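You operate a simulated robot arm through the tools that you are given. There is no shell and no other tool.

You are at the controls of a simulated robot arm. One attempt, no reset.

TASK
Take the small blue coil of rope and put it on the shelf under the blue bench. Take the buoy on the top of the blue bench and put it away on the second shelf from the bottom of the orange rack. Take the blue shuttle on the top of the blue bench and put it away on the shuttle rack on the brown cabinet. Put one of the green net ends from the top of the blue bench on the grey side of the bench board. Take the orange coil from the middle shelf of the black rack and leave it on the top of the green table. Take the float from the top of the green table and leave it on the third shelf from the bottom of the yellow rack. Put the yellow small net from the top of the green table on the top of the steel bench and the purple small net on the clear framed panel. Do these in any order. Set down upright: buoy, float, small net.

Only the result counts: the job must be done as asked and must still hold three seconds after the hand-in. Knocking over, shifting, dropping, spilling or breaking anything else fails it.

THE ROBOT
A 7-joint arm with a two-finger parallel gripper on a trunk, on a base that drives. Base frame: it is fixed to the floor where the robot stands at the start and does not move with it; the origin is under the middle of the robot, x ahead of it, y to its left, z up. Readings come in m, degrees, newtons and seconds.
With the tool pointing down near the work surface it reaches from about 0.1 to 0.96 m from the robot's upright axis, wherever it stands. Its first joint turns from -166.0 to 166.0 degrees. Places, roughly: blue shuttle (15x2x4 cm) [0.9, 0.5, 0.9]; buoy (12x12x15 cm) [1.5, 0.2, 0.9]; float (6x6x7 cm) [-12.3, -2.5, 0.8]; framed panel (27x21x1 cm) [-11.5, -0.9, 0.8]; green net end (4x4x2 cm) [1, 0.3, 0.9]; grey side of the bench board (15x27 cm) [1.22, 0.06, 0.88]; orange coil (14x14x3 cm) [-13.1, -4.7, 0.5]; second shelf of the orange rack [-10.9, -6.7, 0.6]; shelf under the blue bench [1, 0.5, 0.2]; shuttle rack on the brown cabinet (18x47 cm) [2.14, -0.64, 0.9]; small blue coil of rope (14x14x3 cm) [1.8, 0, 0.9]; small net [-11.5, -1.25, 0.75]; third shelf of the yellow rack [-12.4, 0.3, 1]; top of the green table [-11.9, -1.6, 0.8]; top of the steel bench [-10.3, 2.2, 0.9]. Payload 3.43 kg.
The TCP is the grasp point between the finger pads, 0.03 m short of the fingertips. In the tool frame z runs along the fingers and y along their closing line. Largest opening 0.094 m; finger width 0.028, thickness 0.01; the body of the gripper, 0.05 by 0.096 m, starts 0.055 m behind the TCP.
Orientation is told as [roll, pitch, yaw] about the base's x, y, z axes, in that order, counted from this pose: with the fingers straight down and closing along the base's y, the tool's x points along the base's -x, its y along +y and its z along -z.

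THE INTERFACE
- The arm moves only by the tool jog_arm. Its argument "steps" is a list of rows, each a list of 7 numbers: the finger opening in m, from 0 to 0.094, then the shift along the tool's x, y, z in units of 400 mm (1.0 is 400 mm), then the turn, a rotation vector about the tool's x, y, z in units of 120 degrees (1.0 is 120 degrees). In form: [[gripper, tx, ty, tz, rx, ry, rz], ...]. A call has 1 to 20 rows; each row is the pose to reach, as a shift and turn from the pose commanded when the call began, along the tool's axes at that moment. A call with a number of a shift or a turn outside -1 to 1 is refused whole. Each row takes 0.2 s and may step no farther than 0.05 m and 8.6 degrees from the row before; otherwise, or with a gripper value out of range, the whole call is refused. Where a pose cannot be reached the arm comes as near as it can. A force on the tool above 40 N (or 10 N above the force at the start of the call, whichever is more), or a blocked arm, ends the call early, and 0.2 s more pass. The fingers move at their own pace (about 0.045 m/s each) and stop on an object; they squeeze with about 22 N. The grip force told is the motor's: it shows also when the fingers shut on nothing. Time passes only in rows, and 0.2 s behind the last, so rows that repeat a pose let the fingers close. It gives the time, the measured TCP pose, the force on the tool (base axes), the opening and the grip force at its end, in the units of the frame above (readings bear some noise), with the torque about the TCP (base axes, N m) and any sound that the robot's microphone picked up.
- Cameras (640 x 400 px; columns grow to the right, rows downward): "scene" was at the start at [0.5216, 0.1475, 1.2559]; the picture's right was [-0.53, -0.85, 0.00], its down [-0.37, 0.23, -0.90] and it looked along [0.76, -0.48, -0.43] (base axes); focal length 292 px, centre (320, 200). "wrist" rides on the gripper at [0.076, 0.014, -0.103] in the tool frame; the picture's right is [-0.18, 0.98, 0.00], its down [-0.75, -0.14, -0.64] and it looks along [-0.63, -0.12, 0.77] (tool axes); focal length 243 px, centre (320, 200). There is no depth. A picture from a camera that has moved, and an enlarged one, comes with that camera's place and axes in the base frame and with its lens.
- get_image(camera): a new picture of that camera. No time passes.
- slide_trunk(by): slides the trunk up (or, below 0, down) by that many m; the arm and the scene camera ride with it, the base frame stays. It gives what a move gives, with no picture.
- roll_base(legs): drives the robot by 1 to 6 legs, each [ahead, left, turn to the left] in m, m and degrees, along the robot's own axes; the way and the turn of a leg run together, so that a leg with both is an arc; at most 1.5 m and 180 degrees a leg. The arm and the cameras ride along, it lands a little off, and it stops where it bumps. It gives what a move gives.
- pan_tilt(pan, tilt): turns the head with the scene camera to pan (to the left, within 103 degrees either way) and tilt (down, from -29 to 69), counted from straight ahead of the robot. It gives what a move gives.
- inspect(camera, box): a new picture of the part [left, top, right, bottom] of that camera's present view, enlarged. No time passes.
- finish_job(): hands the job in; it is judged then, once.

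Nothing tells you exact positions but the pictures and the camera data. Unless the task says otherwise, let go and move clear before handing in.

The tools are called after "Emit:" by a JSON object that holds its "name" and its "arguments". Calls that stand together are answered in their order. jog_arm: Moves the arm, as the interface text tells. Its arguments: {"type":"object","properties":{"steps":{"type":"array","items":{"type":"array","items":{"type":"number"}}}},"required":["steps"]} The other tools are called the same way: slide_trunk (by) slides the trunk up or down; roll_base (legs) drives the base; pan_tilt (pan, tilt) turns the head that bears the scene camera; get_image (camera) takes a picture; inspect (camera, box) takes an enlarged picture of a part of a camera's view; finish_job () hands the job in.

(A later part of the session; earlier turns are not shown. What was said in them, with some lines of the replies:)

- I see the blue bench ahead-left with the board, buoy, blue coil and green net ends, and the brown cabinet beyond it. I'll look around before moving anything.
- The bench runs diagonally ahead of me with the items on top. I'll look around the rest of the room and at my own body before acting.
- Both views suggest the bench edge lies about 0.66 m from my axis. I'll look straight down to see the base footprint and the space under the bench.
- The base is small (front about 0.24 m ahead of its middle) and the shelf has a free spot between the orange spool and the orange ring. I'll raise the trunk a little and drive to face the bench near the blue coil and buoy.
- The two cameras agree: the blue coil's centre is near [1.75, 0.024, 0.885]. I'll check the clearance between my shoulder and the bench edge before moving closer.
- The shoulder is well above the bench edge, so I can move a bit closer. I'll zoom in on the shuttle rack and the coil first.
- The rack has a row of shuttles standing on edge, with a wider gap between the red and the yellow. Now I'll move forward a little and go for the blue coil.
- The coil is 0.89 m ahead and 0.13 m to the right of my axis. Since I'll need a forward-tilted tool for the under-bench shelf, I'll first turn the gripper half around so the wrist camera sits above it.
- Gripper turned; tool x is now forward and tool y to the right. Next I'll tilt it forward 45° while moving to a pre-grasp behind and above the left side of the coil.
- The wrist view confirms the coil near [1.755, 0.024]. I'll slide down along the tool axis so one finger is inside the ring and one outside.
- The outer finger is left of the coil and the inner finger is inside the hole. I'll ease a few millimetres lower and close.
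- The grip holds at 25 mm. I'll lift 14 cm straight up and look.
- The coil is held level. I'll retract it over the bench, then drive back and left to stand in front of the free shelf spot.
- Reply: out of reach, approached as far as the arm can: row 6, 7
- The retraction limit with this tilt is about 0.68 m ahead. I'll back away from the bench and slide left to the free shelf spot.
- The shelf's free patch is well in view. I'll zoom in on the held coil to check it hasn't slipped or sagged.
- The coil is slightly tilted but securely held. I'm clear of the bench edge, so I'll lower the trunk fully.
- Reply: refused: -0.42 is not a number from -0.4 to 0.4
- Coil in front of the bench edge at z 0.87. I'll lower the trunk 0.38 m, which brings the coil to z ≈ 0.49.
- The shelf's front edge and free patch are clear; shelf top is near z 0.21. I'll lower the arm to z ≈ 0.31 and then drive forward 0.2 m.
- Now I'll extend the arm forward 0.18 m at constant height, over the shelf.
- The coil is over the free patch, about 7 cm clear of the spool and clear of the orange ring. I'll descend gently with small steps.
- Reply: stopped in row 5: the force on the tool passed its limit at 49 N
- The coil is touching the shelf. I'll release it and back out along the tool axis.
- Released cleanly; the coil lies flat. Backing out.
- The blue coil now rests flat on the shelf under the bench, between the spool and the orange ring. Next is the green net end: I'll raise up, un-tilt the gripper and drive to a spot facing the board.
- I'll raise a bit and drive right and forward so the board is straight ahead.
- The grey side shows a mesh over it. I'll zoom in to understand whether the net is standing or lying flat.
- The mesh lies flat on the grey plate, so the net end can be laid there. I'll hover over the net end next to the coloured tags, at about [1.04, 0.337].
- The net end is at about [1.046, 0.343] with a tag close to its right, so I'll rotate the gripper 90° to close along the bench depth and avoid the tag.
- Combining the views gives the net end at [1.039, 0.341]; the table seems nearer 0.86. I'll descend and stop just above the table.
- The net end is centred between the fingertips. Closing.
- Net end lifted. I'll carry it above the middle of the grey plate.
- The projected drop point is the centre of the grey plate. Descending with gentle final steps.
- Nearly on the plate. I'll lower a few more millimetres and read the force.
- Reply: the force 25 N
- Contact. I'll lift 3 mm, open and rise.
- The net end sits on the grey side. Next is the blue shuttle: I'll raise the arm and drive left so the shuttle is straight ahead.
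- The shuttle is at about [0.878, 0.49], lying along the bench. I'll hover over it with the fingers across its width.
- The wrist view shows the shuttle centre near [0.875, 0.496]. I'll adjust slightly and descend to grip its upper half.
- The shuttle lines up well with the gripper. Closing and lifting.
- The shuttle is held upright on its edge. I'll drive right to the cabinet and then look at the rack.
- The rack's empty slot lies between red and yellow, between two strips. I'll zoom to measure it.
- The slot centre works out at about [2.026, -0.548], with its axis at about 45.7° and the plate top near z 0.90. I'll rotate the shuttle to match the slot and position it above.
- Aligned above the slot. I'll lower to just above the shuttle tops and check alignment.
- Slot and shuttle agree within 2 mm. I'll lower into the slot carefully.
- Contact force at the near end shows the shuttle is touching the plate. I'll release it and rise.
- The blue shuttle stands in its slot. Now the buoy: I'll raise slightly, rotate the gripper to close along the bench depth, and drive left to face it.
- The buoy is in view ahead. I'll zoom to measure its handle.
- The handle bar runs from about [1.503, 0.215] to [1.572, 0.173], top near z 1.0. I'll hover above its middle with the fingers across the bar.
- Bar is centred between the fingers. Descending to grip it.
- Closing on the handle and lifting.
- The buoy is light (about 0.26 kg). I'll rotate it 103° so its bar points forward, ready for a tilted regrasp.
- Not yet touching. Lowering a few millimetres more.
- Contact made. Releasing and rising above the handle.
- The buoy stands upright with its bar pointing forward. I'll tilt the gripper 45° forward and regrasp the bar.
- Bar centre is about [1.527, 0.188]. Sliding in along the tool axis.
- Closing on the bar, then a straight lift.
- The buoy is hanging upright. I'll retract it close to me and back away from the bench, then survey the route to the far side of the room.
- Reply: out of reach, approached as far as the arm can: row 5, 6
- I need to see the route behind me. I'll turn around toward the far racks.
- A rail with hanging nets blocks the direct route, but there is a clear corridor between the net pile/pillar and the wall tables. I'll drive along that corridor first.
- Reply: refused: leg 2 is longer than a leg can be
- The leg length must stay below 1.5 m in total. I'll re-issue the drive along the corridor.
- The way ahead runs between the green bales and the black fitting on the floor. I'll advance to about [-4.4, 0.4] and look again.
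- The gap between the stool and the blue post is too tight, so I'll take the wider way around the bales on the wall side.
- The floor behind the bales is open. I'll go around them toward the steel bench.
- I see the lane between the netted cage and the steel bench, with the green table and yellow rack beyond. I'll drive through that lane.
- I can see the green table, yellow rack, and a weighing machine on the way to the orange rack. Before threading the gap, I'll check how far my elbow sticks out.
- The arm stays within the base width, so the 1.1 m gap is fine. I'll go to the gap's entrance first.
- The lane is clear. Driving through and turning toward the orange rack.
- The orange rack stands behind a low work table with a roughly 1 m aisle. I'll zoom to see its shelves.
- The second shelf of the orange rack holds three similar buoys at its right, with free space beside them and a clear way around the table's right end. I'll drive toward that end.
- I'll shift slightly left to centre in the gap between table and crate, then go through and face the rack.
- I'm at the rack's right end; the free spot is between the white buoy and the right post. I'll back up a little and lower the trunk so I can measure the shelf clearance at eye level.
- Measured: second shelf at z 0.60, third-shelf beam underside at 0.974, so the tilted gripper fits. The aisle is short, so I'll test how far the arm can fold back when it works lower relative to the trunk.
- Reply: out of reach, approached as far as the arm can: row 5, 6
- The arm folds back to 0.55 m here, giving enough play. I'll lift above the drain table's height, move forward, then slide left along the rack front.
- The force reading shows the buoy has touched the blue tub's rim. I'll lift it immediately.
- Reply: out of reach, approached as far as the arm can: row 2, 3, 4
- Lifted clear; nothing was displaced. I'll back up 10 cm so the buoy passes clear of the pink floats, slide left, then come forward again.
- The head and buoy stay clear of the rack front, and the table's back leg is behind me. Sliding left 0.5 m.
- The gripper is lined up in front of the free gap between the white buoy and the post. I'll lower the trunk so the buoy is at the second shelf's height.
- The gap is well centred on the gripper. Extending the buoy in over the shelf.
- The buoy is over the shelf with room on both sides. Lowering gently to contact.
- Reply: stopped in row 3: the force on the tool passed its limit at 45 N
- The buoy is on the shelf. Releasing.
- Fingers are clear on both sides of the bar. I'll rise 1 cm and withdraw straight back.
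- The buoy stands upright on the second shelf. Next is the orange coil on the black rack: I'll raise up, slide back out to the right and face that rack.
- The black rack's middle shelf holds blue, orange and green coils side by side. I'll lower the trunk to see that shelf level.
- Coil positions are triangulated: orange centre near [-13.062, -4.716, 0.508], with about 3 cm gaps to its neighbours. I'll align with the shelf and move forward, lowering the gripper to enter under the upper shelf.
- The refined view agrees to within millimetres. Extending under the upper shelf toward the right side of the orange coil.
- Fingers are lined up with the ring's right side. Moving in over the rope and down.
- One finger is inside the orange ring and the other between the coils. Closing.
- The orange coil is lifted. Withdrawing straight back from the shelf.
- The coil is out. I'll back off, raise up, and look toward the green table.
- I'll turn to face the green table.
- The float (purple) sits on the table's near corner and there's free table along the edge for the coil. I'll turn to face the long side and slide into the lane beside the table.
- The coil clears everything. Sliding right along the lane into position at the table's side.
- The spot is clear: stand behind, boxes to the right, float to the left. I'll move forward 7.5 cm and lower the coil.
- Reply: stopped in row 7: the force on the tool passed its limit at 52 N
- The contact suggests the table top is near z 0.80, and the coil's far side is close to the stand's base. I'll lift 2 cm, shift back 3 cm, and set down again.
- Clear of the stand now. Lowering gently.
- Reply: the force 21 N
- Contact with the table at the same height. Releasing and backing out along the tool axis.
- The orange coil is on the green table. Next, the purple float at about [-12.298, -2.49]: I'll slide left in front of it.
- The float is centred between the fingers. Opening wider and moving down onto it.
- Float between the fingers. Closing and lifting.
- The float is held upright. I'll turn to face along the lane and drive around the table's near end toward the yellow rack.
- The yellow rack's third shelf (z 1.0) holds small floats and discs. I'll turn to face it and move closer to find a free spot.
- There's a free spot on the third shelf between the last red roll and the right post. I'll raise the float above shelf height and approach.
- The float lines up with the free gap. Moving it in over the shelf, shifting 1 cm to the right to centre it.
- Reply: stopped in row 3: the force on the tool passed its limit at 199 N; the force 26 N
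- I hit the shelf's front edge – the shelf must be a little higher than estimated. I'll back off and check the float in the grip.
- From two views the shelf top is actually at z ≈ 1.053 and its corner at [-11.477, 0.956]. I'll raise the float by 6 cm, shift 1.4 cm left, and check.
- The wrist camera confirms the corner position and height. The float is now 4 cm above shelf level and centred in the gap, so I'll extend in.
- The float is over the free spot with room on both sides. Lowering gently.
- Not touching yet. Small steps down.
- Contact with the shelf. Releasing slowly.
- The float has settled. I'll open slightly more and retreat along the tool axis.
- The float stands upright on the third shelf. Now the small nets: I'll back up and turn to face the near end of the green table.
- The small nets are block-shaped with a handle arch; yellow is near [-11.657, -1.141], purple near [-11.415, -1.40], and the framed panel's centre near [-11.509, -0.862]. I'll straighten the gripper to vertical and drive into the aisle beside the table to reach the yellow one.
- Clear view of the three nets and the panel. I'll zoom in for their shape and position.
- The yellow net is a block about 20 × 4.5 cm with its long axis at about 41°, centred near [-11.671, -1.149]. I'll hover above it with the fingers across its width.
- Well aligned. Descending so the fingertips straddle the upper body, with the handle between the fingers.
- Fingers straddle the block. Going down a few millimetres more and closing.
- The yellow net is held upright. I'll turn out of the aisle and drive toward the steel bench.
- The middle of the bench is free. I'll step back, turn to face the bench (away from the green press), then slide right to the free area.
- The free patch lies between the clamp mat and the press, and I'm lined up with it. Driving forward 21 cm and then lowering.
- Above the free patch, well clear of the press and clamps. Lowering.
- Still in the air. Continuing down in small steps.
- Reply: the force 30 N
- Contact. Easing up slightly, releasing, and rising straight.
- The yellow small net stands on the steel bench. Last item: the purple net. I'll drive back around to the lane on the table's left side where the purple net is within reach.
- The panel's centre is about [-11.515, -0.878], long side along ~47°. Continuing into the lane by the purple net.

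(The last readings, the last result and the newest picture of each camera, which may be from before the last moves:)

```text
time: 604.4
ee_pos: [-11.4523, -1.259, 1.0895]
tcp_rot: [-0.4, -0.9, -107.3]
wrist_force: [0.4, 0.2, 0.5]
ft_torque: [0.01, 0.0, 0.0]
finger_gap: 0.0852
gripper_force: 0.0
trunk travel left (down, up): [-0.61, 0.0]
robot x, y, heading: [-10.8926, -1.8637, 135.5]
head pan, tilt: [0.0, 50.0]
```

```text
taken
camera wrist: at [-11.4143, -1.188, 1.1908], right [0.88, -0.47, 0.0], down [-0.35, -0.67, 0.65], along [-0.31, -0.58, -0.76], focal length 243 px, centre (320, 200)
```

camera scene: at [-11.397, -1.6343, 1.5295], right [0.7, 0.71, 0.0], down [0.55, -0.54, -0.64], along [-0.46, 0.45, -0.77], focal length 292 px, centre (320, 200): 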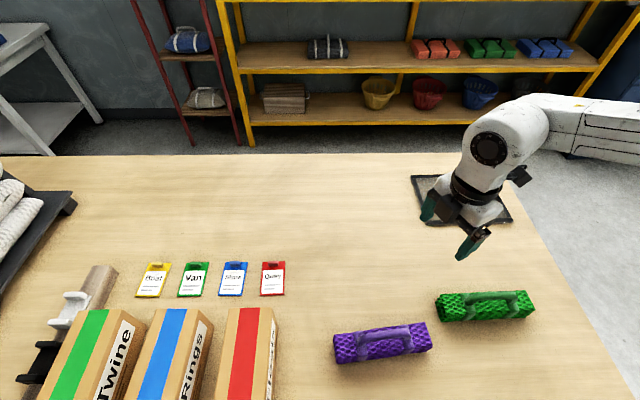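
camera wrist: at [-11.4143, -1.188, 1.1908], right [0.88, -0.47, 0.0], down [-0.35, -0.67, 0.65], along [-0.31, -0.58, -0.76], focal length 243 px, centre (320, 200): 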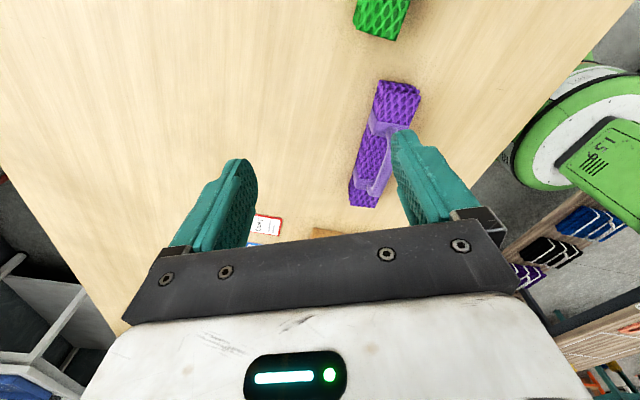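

Zooming on the purple net to measure its pose.

Emit:
{"name": "inspect", "arguments": {"camera": "scene", "box": [310, 290, 460, 390]}}

Emit:
{"name": "inspect", "arguments": {"camera": "wrist", "box": [330, 60, 450, 220]}}

```text
4.00 times, centred on (385, 340) of scene
camera zoom: at [-11.397, -1.6343, 1.5295], right [0.7, 0.71, 0.0], down [0.55, -0.54, -0.64], along [-0.46, 0.45, -0.77], focal length 1170 px, centre (60, -360)
```

zoom: 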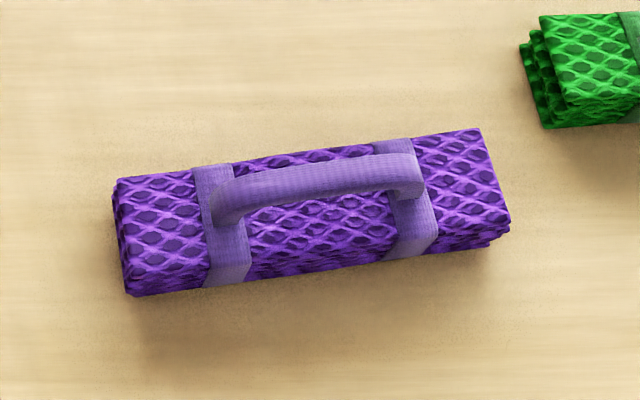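

```text
2.50 times, centred on (390, 140) of wrist
camera zoom: at [-11.4143, -1.188, 1.1908], right [0.88, -0.47, 0.0], down [-0.35, -0.67, 0.65], along [-0.31, -0.58, -0.76], focal length 606 px, centre (145, 350)
```

zoom: 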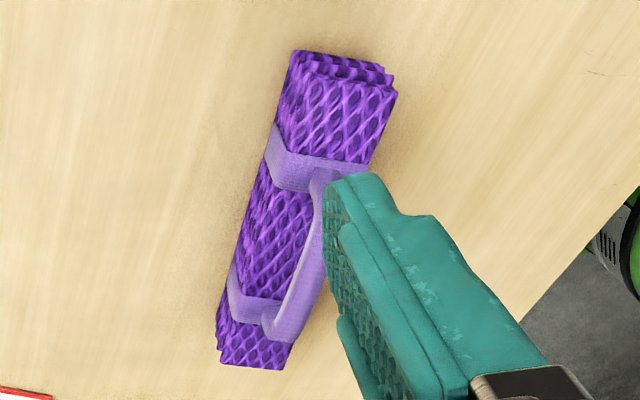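

The purple net's centre is about [-11.425, -1.416], axis ~53.7°. Hovering over it with the gripper rotated to match.

Emit:
{"name": "jog_arm", "arguments": {"steps": [[0.085, -0.059, 0.03, 0.053, 0, 0, 0.026], [0.085, -0.118, 0.06, 0.106, 0, 0, 0.053], [0.085, -0.177, 0.09, 0.16, 0, 0, 0.079], [0.085, -0.236, 0.12, 0.213, 0, 0, 0.105], [0.085, -0.295, 0.151, 0.266, 0, 0, 0.132], [0.085, -0.353, 0.1815, 0.319, 0, 0, 0.158], [0.085, -0.353, 0.1815, 0.319, 0, 0, 0.158]]}}

Emit:
{"name": "get_image", "arguments": {"camera": "wrist"}}

Emit:
{"name": "get_image", "arguments": {"camera": "scene"}}

```text
time: 606.0
ee_pos: [-11.4252, -1.4161, 0.9609]
tcp_rot: [-0.1, -1.0, -126.4]
wrist_force: [0.5, -0.8, 0.6]
ft_torque: [-0.03, 0.0, -0.01]
finger_gap: 0.085
gripper_force: 0.0
trunk travel left (down, up): [-0.61, 0.0]
robot x, y, heading: [-10.892, -1.8576, 135.5]
head pan, tilt: [0.0, 50.0]
```

```text
taken
camera wrist: at [-11.3668, -1.362, 1.0636], right [0.68, -0.73, 0.0], down [-0.55, -0.52, 0.65], along [-0.48, -0.45, -0.76], focal length 243 px, centre (320, 200)
```

wrist: 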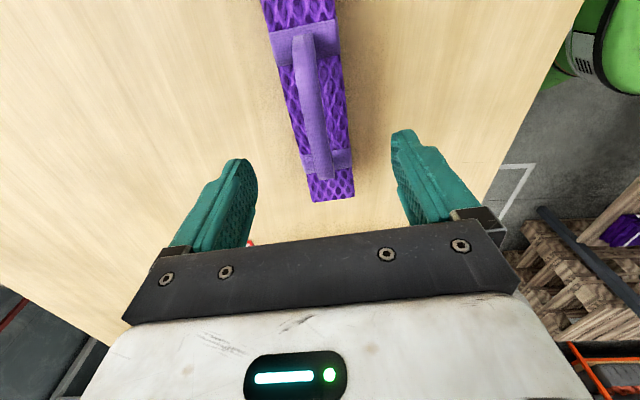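

```text
taken
camera scene: at [-11.397, -1.6343, 1.5295], right [0.7, 0.71, 0.0], down [0.55, -0.54, -0.64], along [-0.46, 0.45, -0.77], focal length 292 px, centre (320, 200)
```

scene: 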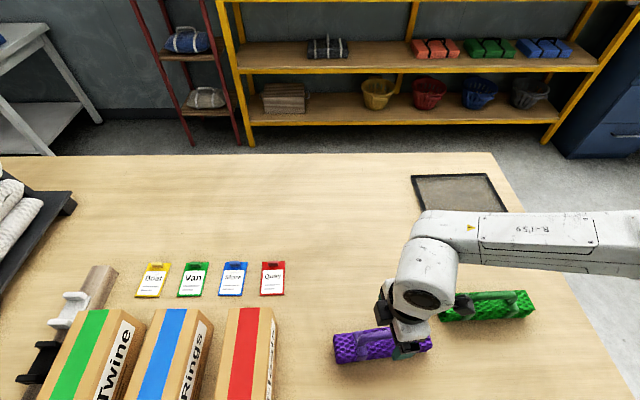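

Aligned. Descending and gripping.

Emit:
{"name": "jog_arm", "arguments": {"steps": [[0.08, 0, 0, 0.08, 0, 0, 0], [0.08, 0, 0, 0.16, 0, 0, 0], [0.08, 0, 0, 0.23, 0, 0, 0], [0.08, 0, 0, 0.275, 0, 0, 0], [0.08, 0, 0, 0.29, 0, 0, 0], [0.08, 0, 0, 0.29, 0, 0, 0]]}}

Emit:
{"name": "get_image", "arguments": {"camera": "wrist"}}

Emit:
{"name": "inspect", "arguments": {"camera": "scene", "box": [310, 260, 560, 390]}}

```text
time: 607.4
ee_pos: [-11.427, -1.4168, 0.8472]
tcp_rot: [0.0, -1.0, -126.2]
wrist_force: [0.3, 0.3, 0.2]
ft_torque: [-0.01, 0.02, -0.03]
finger_gap: 0.08
gripper_force: 0.0
trunk travel left (down, up): [-0.61, 0.0]
robot x, y, heading: [-10.8894, -1.8568, 135.4]
head pan, tilt: [0.0, 50.0]
```

```text
taken
camera wrist: at [-11.3692, -1.3628, 0.9482], right [0.68, -0.73, 0.0], down [-0.55, -0.52, 0.65], along [-0.48, -0.45, -0.76], focal length 243 px, centre (320, 200)
```

wrist: 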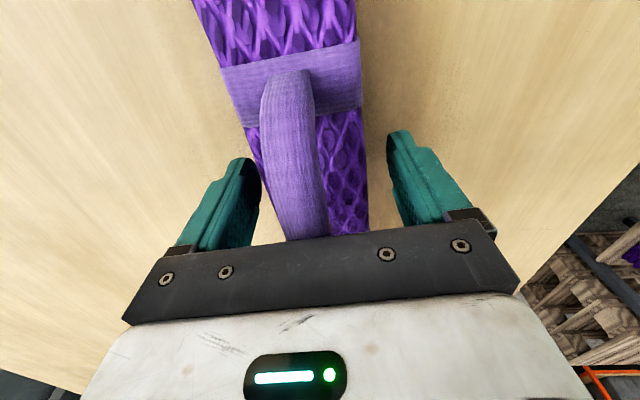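

```text
2.56 times, centred on (435, 325) of scene
camera zoom: at [-11.397, -1.6343, 1.5295], right [0.7, 0.71, 0.0], down [0.55, -0.54, -0.64], along [-0.46, 0.45, -0.77], focal length 749 px, centre (26, -120)
```

zoom: 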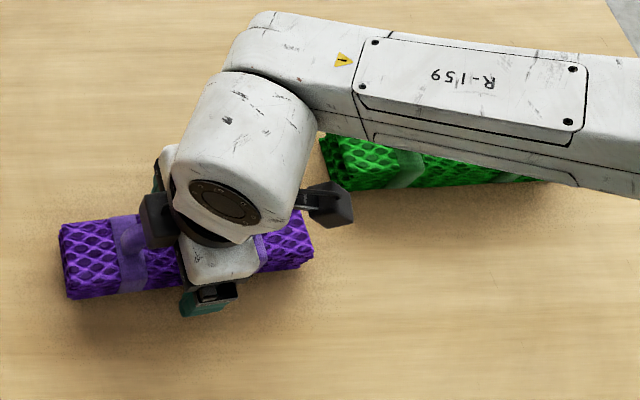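

Emit:
{"name": "jog_arm", "arguments": {"steps": [[0.06, 0, 0, 0.005, 0, 0, 0], [0.03, 0, 0, 0.005, 0, 0, 0], [0.0, 0, 0, 0.005, 0, 0, 0], [0.0, 0, 0, 0.005, 0, 0, 0], [0.0, 0, 0, 0.005, 0, 0, 0], [0.0, 0, 0, 0.005, 0, 0, 0]]}}

Emit:
{"name": "jog_arm", "arguments": {"steps": [[0.0, 0, 0, -0.03, 0, 0, 0], [0.0, 0, 0, -0.1, 0, 0, 0], [0.0, 0, 0, -0.2, 0, 0, 0], [0.0, 0, 0, -0.3, 0, 0, 0], [0.0, 0, 0, -0.4, 0, 0, 0], [0.0, 0, 0, -0.5, 0, 0, 0], [0.0, 0, 0, -0.6, 0, 0, 0]]}}

Emit:
{"name": "get_image", "arguments": {"camera": "scene"}}

```text
time: 608.8
ee_pos: [-11.4269, -1.4169, 0.8445]
tcp_rot: [-0.1, -1.0, -126.2]
wrist_force: [-0.9, 0.8, 2.6]
ft_torque: [0.0, -0.02, -0.16]
finger_gap: 0.055
gripper_force: 21.9
trunk travel left (down, up): [-0.61, 0.0]
robot x, y, heading: [-10.892, -1.8604, 135.3]
head pan, tilt: [0.0, 50.0]
```

```text
time: 610.4
ee_pos: [-11.4238, -1.4156, 1.0846]
tcp_rot: [0.0, -0.9, -126.1]
wrist_force: [-0.1, -0.2, -2.4]
ft_torque: [-0.01, -0.01, -0.01]
finger_gap: 0.0549
gripper_force: 22.2
trunk travel left (down, up): [-0.61, 0.0]
robot x, y, heading: [-10.8901, -1.8595, 135.3]
head pan, tilt: [0.0, 50.0]
```

```text
taken
camera scene: at [-11.397, -1.6343, 1.5294], right [0.7, 0.71, 0.0], down [0.55, -0.54, -0.64], along [-0.46, 0.45, -0.77], focal length 292 px, centre (320, 200)
```

scene: 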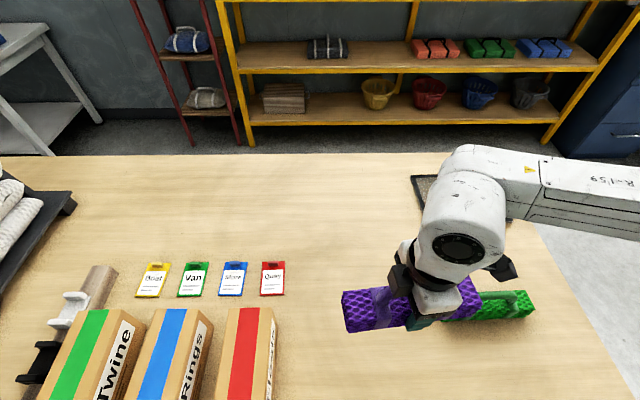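

The purple net is held. I'll back out of the lane the same way and go around to the near-right corner where the panel is in reach.

Emit:
{"name": "roll_base", "arguments": {"legs": [[0, -0.66, 0], [0.51, -0.68, 0], [0.18, -0.18, 0], [0, 0, 105.7], [0.27, -0.82, 0]]}}

Emit:
{"name": "pan_tilt", "arguments": {"pan": 0, "tilt": 50}}

Emit:
{"name": "get_image", "arguments": {"camera": "scene"}}

Emit:
{"name": "get_image", "arguments": {"camera": "wrist"}}

```text
time: 628.2
ee_pos: [-11.4659, -0.7627, 1.0846]
tcp_rot: [-0.1, -0.9, -21.3]
wrist_force: [0.2, 0.9, -1.5]
ft_torque: [0.05, 0.0, 0.01]
finger_gap: 0.0548
gripper_force: 22.2
trunk travel left (down, up): [-0.61, 0.0]
robot x, y, heading: [-11.1697, -0.1314, -119.8]
head pan, tilt: [0.0, 50.0]
```

```text
time: 628.9
ee_pos: [-11.4653, -0.7615, 1.085]
tcp_rot: [-0.1, -1.0, -21.4]
wrist_force: [0.4, 0.1, -2.4]
ft_torque: [-0.01, -0.01, 0.02]
finger_gap: 0.0549
gripper_force: 22.1
trunk travel left (down, up): [-0.61, 0.0]
robot x, y, heading: [-11.1709, -0.1343, -119.6]
head pan, tilt: [0.0, 50.0]
```

```text
taken
camera scene: at [-11.2566, -0.6788, 1.5295], right [-0.87, 0.49, 0.0], down [0.38, 0.67, -0.64], along [-0.32, -0.56, -0.77], focal length 292 px, centre (320, 200)
```

scene: 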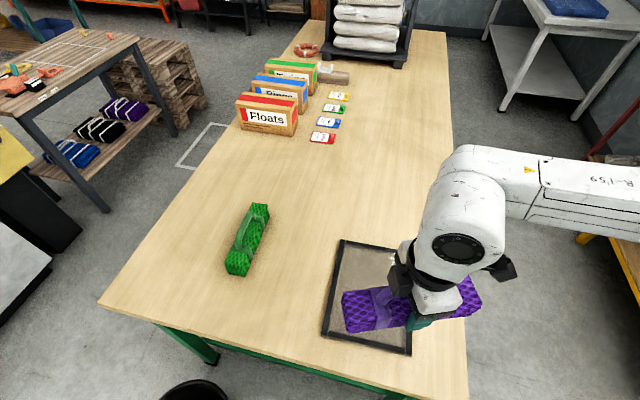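

```text
taken
camera wrist: at [-11.5319, -0.7197, 1.1867], right [0.53, 0.85, 0.0], down [0.64, -0.4, 0.65], along [0.56, -0.35, -0.76], focal length 243 px, centre (320, 200)
```

wrist: 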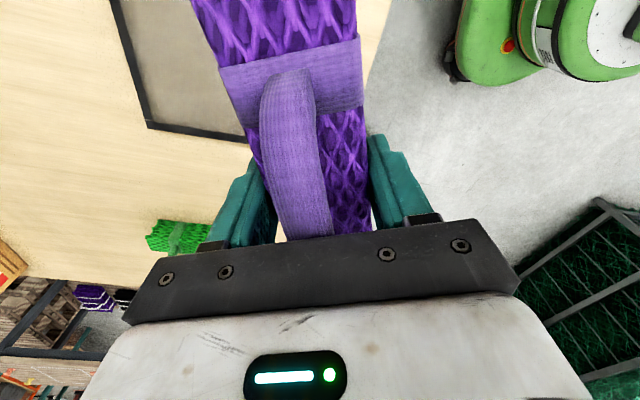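

The panel's centre refines to [-11.521, -0.879] with its long side at about 48.5°. I'll rotate the net to align with it and move above the centre.

Emit:
{"name": "jog_arm", "arguments": {"steps": [[0.0, 0.0025, -0.036, 0, 0, 0, -0.0647], [0.0, 0.005, -0.072, 0, 0, 0, -0.1294], [0.0, 0.0075, -0.108, 0, 0, 0, -0.1942], [0.0, 0.01, -0.144, 0, 0, 0, -0.2589], [0.0, 0.0125, -0.18, 0, 0, 0, -0.3236], [0.0, 0.015, -0.216, 0, 0, 0, -0.3883], [0.0, 0.0175, -0.252, 0, 0, 0, -0.4531], [0.0, 0.02, -0.288, 0, 0, 0, -0.5178], [0.0, 0.0225, -0.324, 0, 0, 0, -0.5825], [0.0, 0.0225, -0.324, 0, 0, 0, -0.5825]]}}

Emit:
{"name": "get_image", "arguments": {"camera": "scene"}}

Emit:
{"name": "get_image", "arguments": {"camera": "wrist"}}

```text
time: 631.0
ee_pos: [-11.5213, -0.8787, 1.0843]
tcp_rot: [-0.9, -0.3, 48.5]
wrist_force: [0.3, 0.5, -2.5]
ft_torque: [0.02, 0.02, 0.02]
finger_gap: 0.0545
gripper_force: 22.0
trunk travel left (down, up): [-0.61, 0.0]
robot x, y, heading: [-11.1685, -0.1367, -119.6]
head pan, tilt: [0.0, 50.0]
```

```text
taken
camera scene: at [-11.2566, -0.6789, 1.5294], right [-0.87, 0.49, 0.0], down [0.38, 0.67, -0.64], along [-0.32, -0.56, -0.77], focal length 292 px, centre (320, 200)
```

scene: 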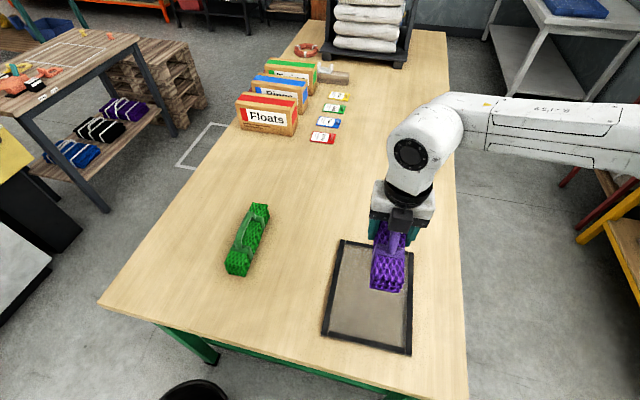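

```text
taken
camera wrist: at [-11.5831, -0.9252, 1.1866], right [-0.62, 0.79, -0.02], down [0.59, 0.48, 0.65], along [0.52, 0.39, -0.76], focal length 243 px, centre (320, 200)
```

wrist: 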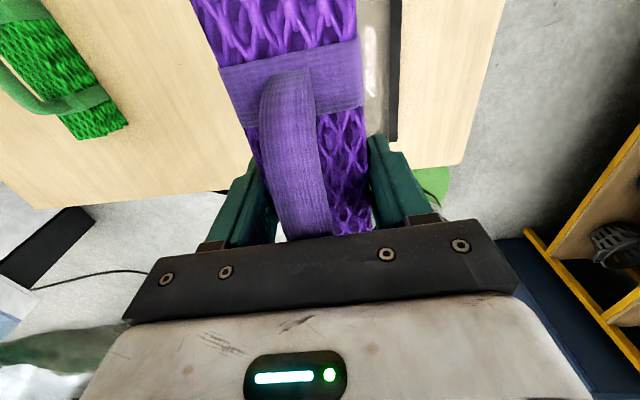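

Aligned over the panel. Lowering.

Emit:
{"name": "jog_arm", "arguments": {"steps": [[0.0, 0, 0, 0.1, 0, 0, 0], [0.0, 0, 0, 0.2, 0, 0, 0], [0.0, 0, 0, 0.3, 0, 0, 0], [0.0, 0, 0, 0.4, 0, 0, 0], [0.0, 0, 0, 0.48, 0, 0, 0], [0.0, 0, 0, 0.53, 0, 0, 0], [0.0, 0, 0, 0.53, 0, 0, 0]]}}

Emit:
{"name": "get_image", "arguments": {"camera": "wrist"}}

Emit:
{"name": "inspect", "arguments": {"camera": "scene", "box": [300, 190, 480, 370]}}

```text
time: 632.6
ee_pos: [-11.5177, -0.88, 0.8723]
tcp_rot: [-0.9, -0.2, 48.7]
wrist_force: [0.2, 0.7, -2.1]
ft_torque: [0.0, -0.02, -0.02]
finger_gap: 0.0549
gripper_force: 22.3
trunk travel left (down, up): [-0.61, 0.0]
robot x, y, heading: [-11.1705, -0.1295, -119.7]
head pan, tilt: [0.0, 50.0]
```

```text
taken
camera wrist: at [-11.5804, -0.9279, 0.9748], right [-0.62, 0.79, -0.02], down [0.59, 0.48, 0.65], along [0.52, 0.39, -0.76], focal length 243 px, centre (320, 200)
```

wrist: 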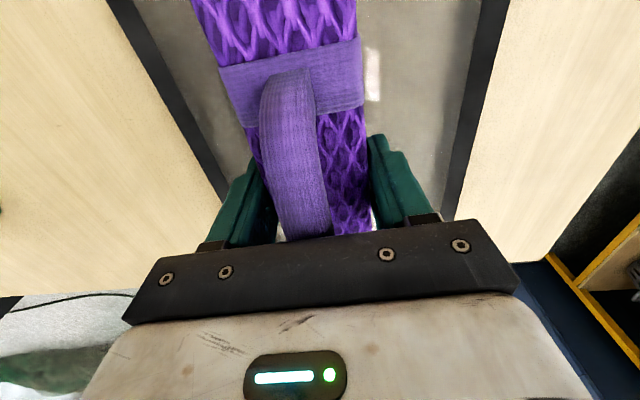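

```text
2.22 times, centred on (390, 280) of scene
camera zoom: at [-11.2566, -0.6789, 1.5294], right [-0.87, 0.49, 0.0], down [0.38, 0.67, -0.64], along [-0.32, -0.56, -0.77], focal length 650 px, centre (164, 22)
```

zoom: 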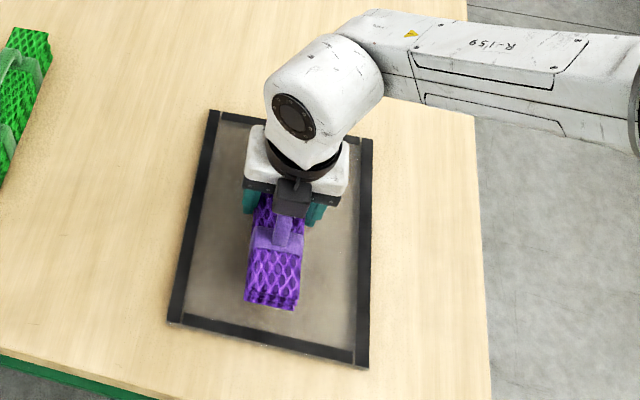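

Centred inside the frame. Small steps down to contact.

Emit:
{"name": "jog_arm", "arguments": {"steps": [[0.0, 0, 0, 0.01, 0, 0, 0], [0.0, 0, 0, 0.02, 0, 0, 0], [0.0, 0, 0, 0.03, 0, 0, 0], [0.0, 0, 0, 0.03, 0, 0, 0]]}}

```text
time: 633.6
ee_pos: [-11.5167, -0.8802, 0.8608]
tcp_rot: [-1.0, -0.2, 48.6]
wrist_force: [0.2, 0.1, -2.8]
ft_torque: [0.0, 0.02, -0.02]
finger_gap: 0.0548
gripper_force: 22.3
trunk travel left (down, up): [-0.61, 0.0]
robot x, y, heading: [-11.1683, -0.1312, -119.7]
head pan, tilt: [0.0, 50.0]
```

Emit:
{"name": "jog_arm", "arguments": {"steps": [[0.0, 0, 0, 0.008, 0, 0, 0], [0.0, 0, 0, 0.016, 0, 0, 0], [0.0, 0, 0, 0.022, 0, 0, 0], [0.0, 0, 0, 0.022, 0, 0, 0]]}}

```text
time: 634.6
ee_pos: [-11.5177, -0.8808, 0.8554]
tcp_rot: [-1.2, 0.0, 48.5]
wrist_force: [-1.7, -2.1, 23.2]
ft_torque: [0.23, -0.05, -0.12]
finger_gap: 0.0548
gripper_force: 22.1
trunk travel left (down, up): [-0.61, 0.0]
robot x, y, heading: [-11.1677, -0.133, -119.9]
head pan, tilt: [0.0, 50.0]
```

The net is on the panel. Easing up a hair, releasing and rising.

Emit:
{"name": "jog_arm", "arguments": {"steps": [[0.0, 0, 0, -0.008, 0, 0, 0], [0.056, 0, 0, -0.008, 0, 0, 0], [0.065, 0, 0, -0.008, 0, 0, 0], [0.075, 0, 0, -0.008, 0, 0, 0], [0.085, 0, 0, -0.008, 0, 0, 0], [0.085, 0, 0, -0.008, 0, 0, 0], [0.085, 0, 0, -0.05, 0, 0, 0], [0.085, 0, 0, -0.12, 0, 0, 0], [0.085, 0, 0, -0.22, 0, 0, 0], [0.085, 0, 0, -0.32, 0, 0, 0], [0.085, 0, 0, -0.42, 0, 0, 0], [0.085, 0, 0, -0.52, 0, 0, 0]]}}

Emit:
{"name": "get_image", "arguments": {"camera": "wrist"}}

Emit:
{"name": "inspect", "arguments": {"camera": "scene", "box": [300, 190, 480, 370]}}

```text
time: 637.2
ee_pos: [-11.522, -0.8779, 1.0609]
tcp_rot: [-0.9, -0.3, 48.6]
wrist_force: [-0.3, -0.7, -0.3]
ft_torque: [0.03, -0.05, 0.0]
finger_gap: 0.0849
gripper_force: 0.2
trunk travel left (down, up): [-0.61, 0.0]
robot x, y, heading: [-11.1666, -0.1356, -119.5]
head pan, tilt: [0.0, 50.0]
```

```text
taken
camera wrist: at [-11.5841, -0.9266, 1.1632], right [-0.62, 0.79, -0.01], down [0.59, 0.48, 0.65], along [0.52, 0.39, -0.76], focal length 243 px, centre (320, 200)
```

wrist: 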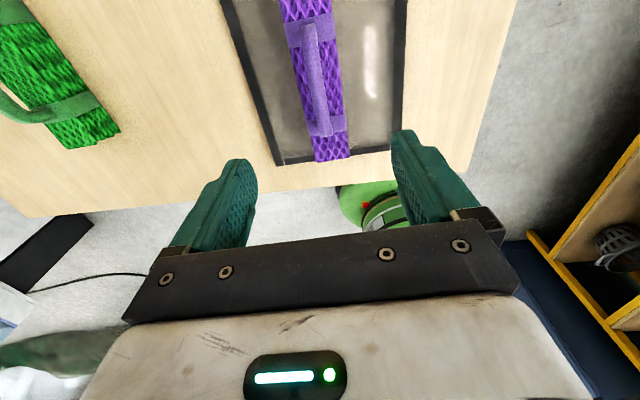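

```text
2.22 times, centred on (390, 280) of scene
camera zoom: at [-11.2564, -0.6788, 1.5294], right [-0.87, 0.49, 0.0], down [0.38, 0.67, -0.64], along [-0.32, -0.56, -0.77], focal length 650 px, centre (164, 22)
```

zoom: 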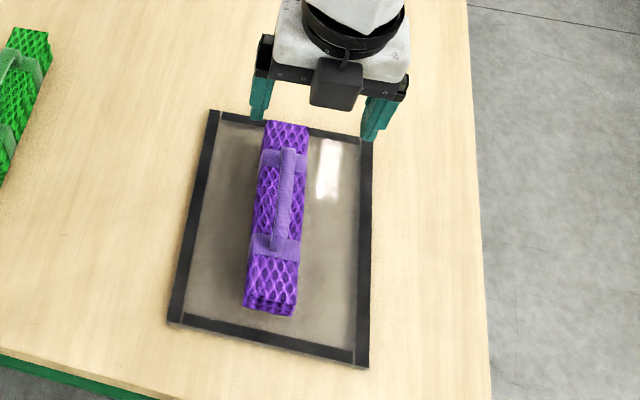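

All eight moves are done; the purple net sits on the panel. I'll move clear and take a last look at the nearby results before handing in.

Emit:
{"name": "roll_base", "arguments": {"legs": [[-0.3, 0, 0]]}}

Emit:
{"name": "pan_tilt", "arguments": {"pan": 0, "tilt": 35}}

Emit:
{"name": "get_image", "arguments": {"camera": "scene"}}

Emit:
{"name": "pan_tilt", "arguments": {"pan": -80, "tilt": 20}}

Emit:
{"name": "get_image", "arguments": {"camera": "scene"}}

```text
time: 639.3
ee_pos: [-11.3754, -0.6175, 1.0601]
tcp_rot: [-0.9, -0.2, 48.4]
wrist_force: [0.4, -0.1, 0.1]
ft_torque: [0.0, -0.03, 0.0]
finger_gap: 0.0854
gripper_force: 0.0
trunk travel left (down, up): [-0.61, 0.0]
robot x, y, heading: [-11.0206, 0.1291, -119.8]
head pan, tilt: [0.0, 50.0]
```

```text
time: 640.1
ee_pos: [-11.3745, -0.6181, 1.0607]
tcp_rot: [-0.9, -0.2, 48.4]
wrist_force: [-0.3, 0.5, 0.0]
ft_torque: [0.0, -0.01, 0.02]
finger_gap: 0.0851
gripper_force: 0.0
trunk travel left (down, up): [-0.61, 0.0]
robot x, y, heading: [-11.02, 0.1268, -119.9]
head pan, tilt: [0.0, 35.0]
```

```text
taken
camera scene: at [-11.1145, -0.4275, 1.5512], right [-0.87, 0.5, 0.0], down [0.29, 0.5, -0.82], along [-0.41, -0.71, -0.57], focal length 292 px, centre (320, 200)
```

scene: 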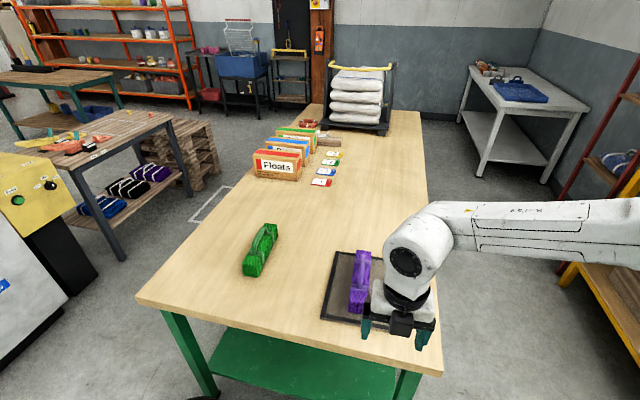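

```text
time: 641.6
ee_pos: [-11.3757, -0.6171, 1.0603]
tcp_rot: [-0.9, -0.2, 48.3]
wrist_force: [0.5, 0.6, -0.1]
ft_torque: [0.02, 0.02, 0.01]
finger_gap: 0.085
gripper_force: 0.1
trunk travel left (down, up): [-0.61, 0.0]
robot x, y, heading: [-11.0222, 0.1288, -119.5]
head pan, tilt: [-80.0, 20.0]
```

```text
taken
camera scene: at [-11.1584, -0.3196, 1.5751], right [0.34, 0.94, 0.0], down [0.32, -0.12, -0.94], along [-0.88, 0.32, -0.34], focal length 292 px, centre (320, 200)
```

scene: 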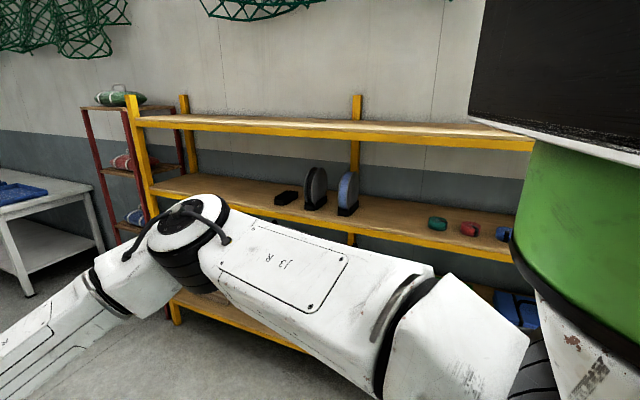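

Everything I can see from here is in place: the purple net is on the panel, the orange coil is on the green table, and nothing around them has moved. The gripper is empty and clear, so I'm handing in the job.

Emit:
{"name": "finish_job", "arguments": {}}

```text
The job is handed in.
```

I moved all eight items and handed the job in; no verdict came back. After each release I checked the spot by camera, and each item was where it should be. I did not go back to the blue bench area for a last look.

| Item | Where it is now |
|---|---|
| Small blue coil | On the shelf under the blue bench, between the orange spool and the orange ring |
| Buoy | On the second shelf of the orange rack, upright |
| Blue shuttle | In the empty slot of the shuttle rack, between the red and yellow shuttles |
| Green net end | In the middle of the grey side of the bench board |
| Orange coil | On top of the green table |
| Float | On the third shelf of the yellow rack, upright |
| Yellow small net | On top of the steel bench, handle up |
| Purple small net | On the clear framed panel, handle up |

Two bumps happened along the way:
- **Blue tub:** While I was driving to the orange rack, the buoy touched the rim of the tub beside it, with about 8 N showing when I checked. I lifted it clear and saw nothing displaced.
- **Yellow rack:** The first time I moved the float in, it hit the front edge of the third shelf, with a peak of about 199 N. I had judged the shelf about 5 cm too low. I backed off and placed it higher. I saw no sign that the rack or its contents had shifted, but this is the contact I would check first.
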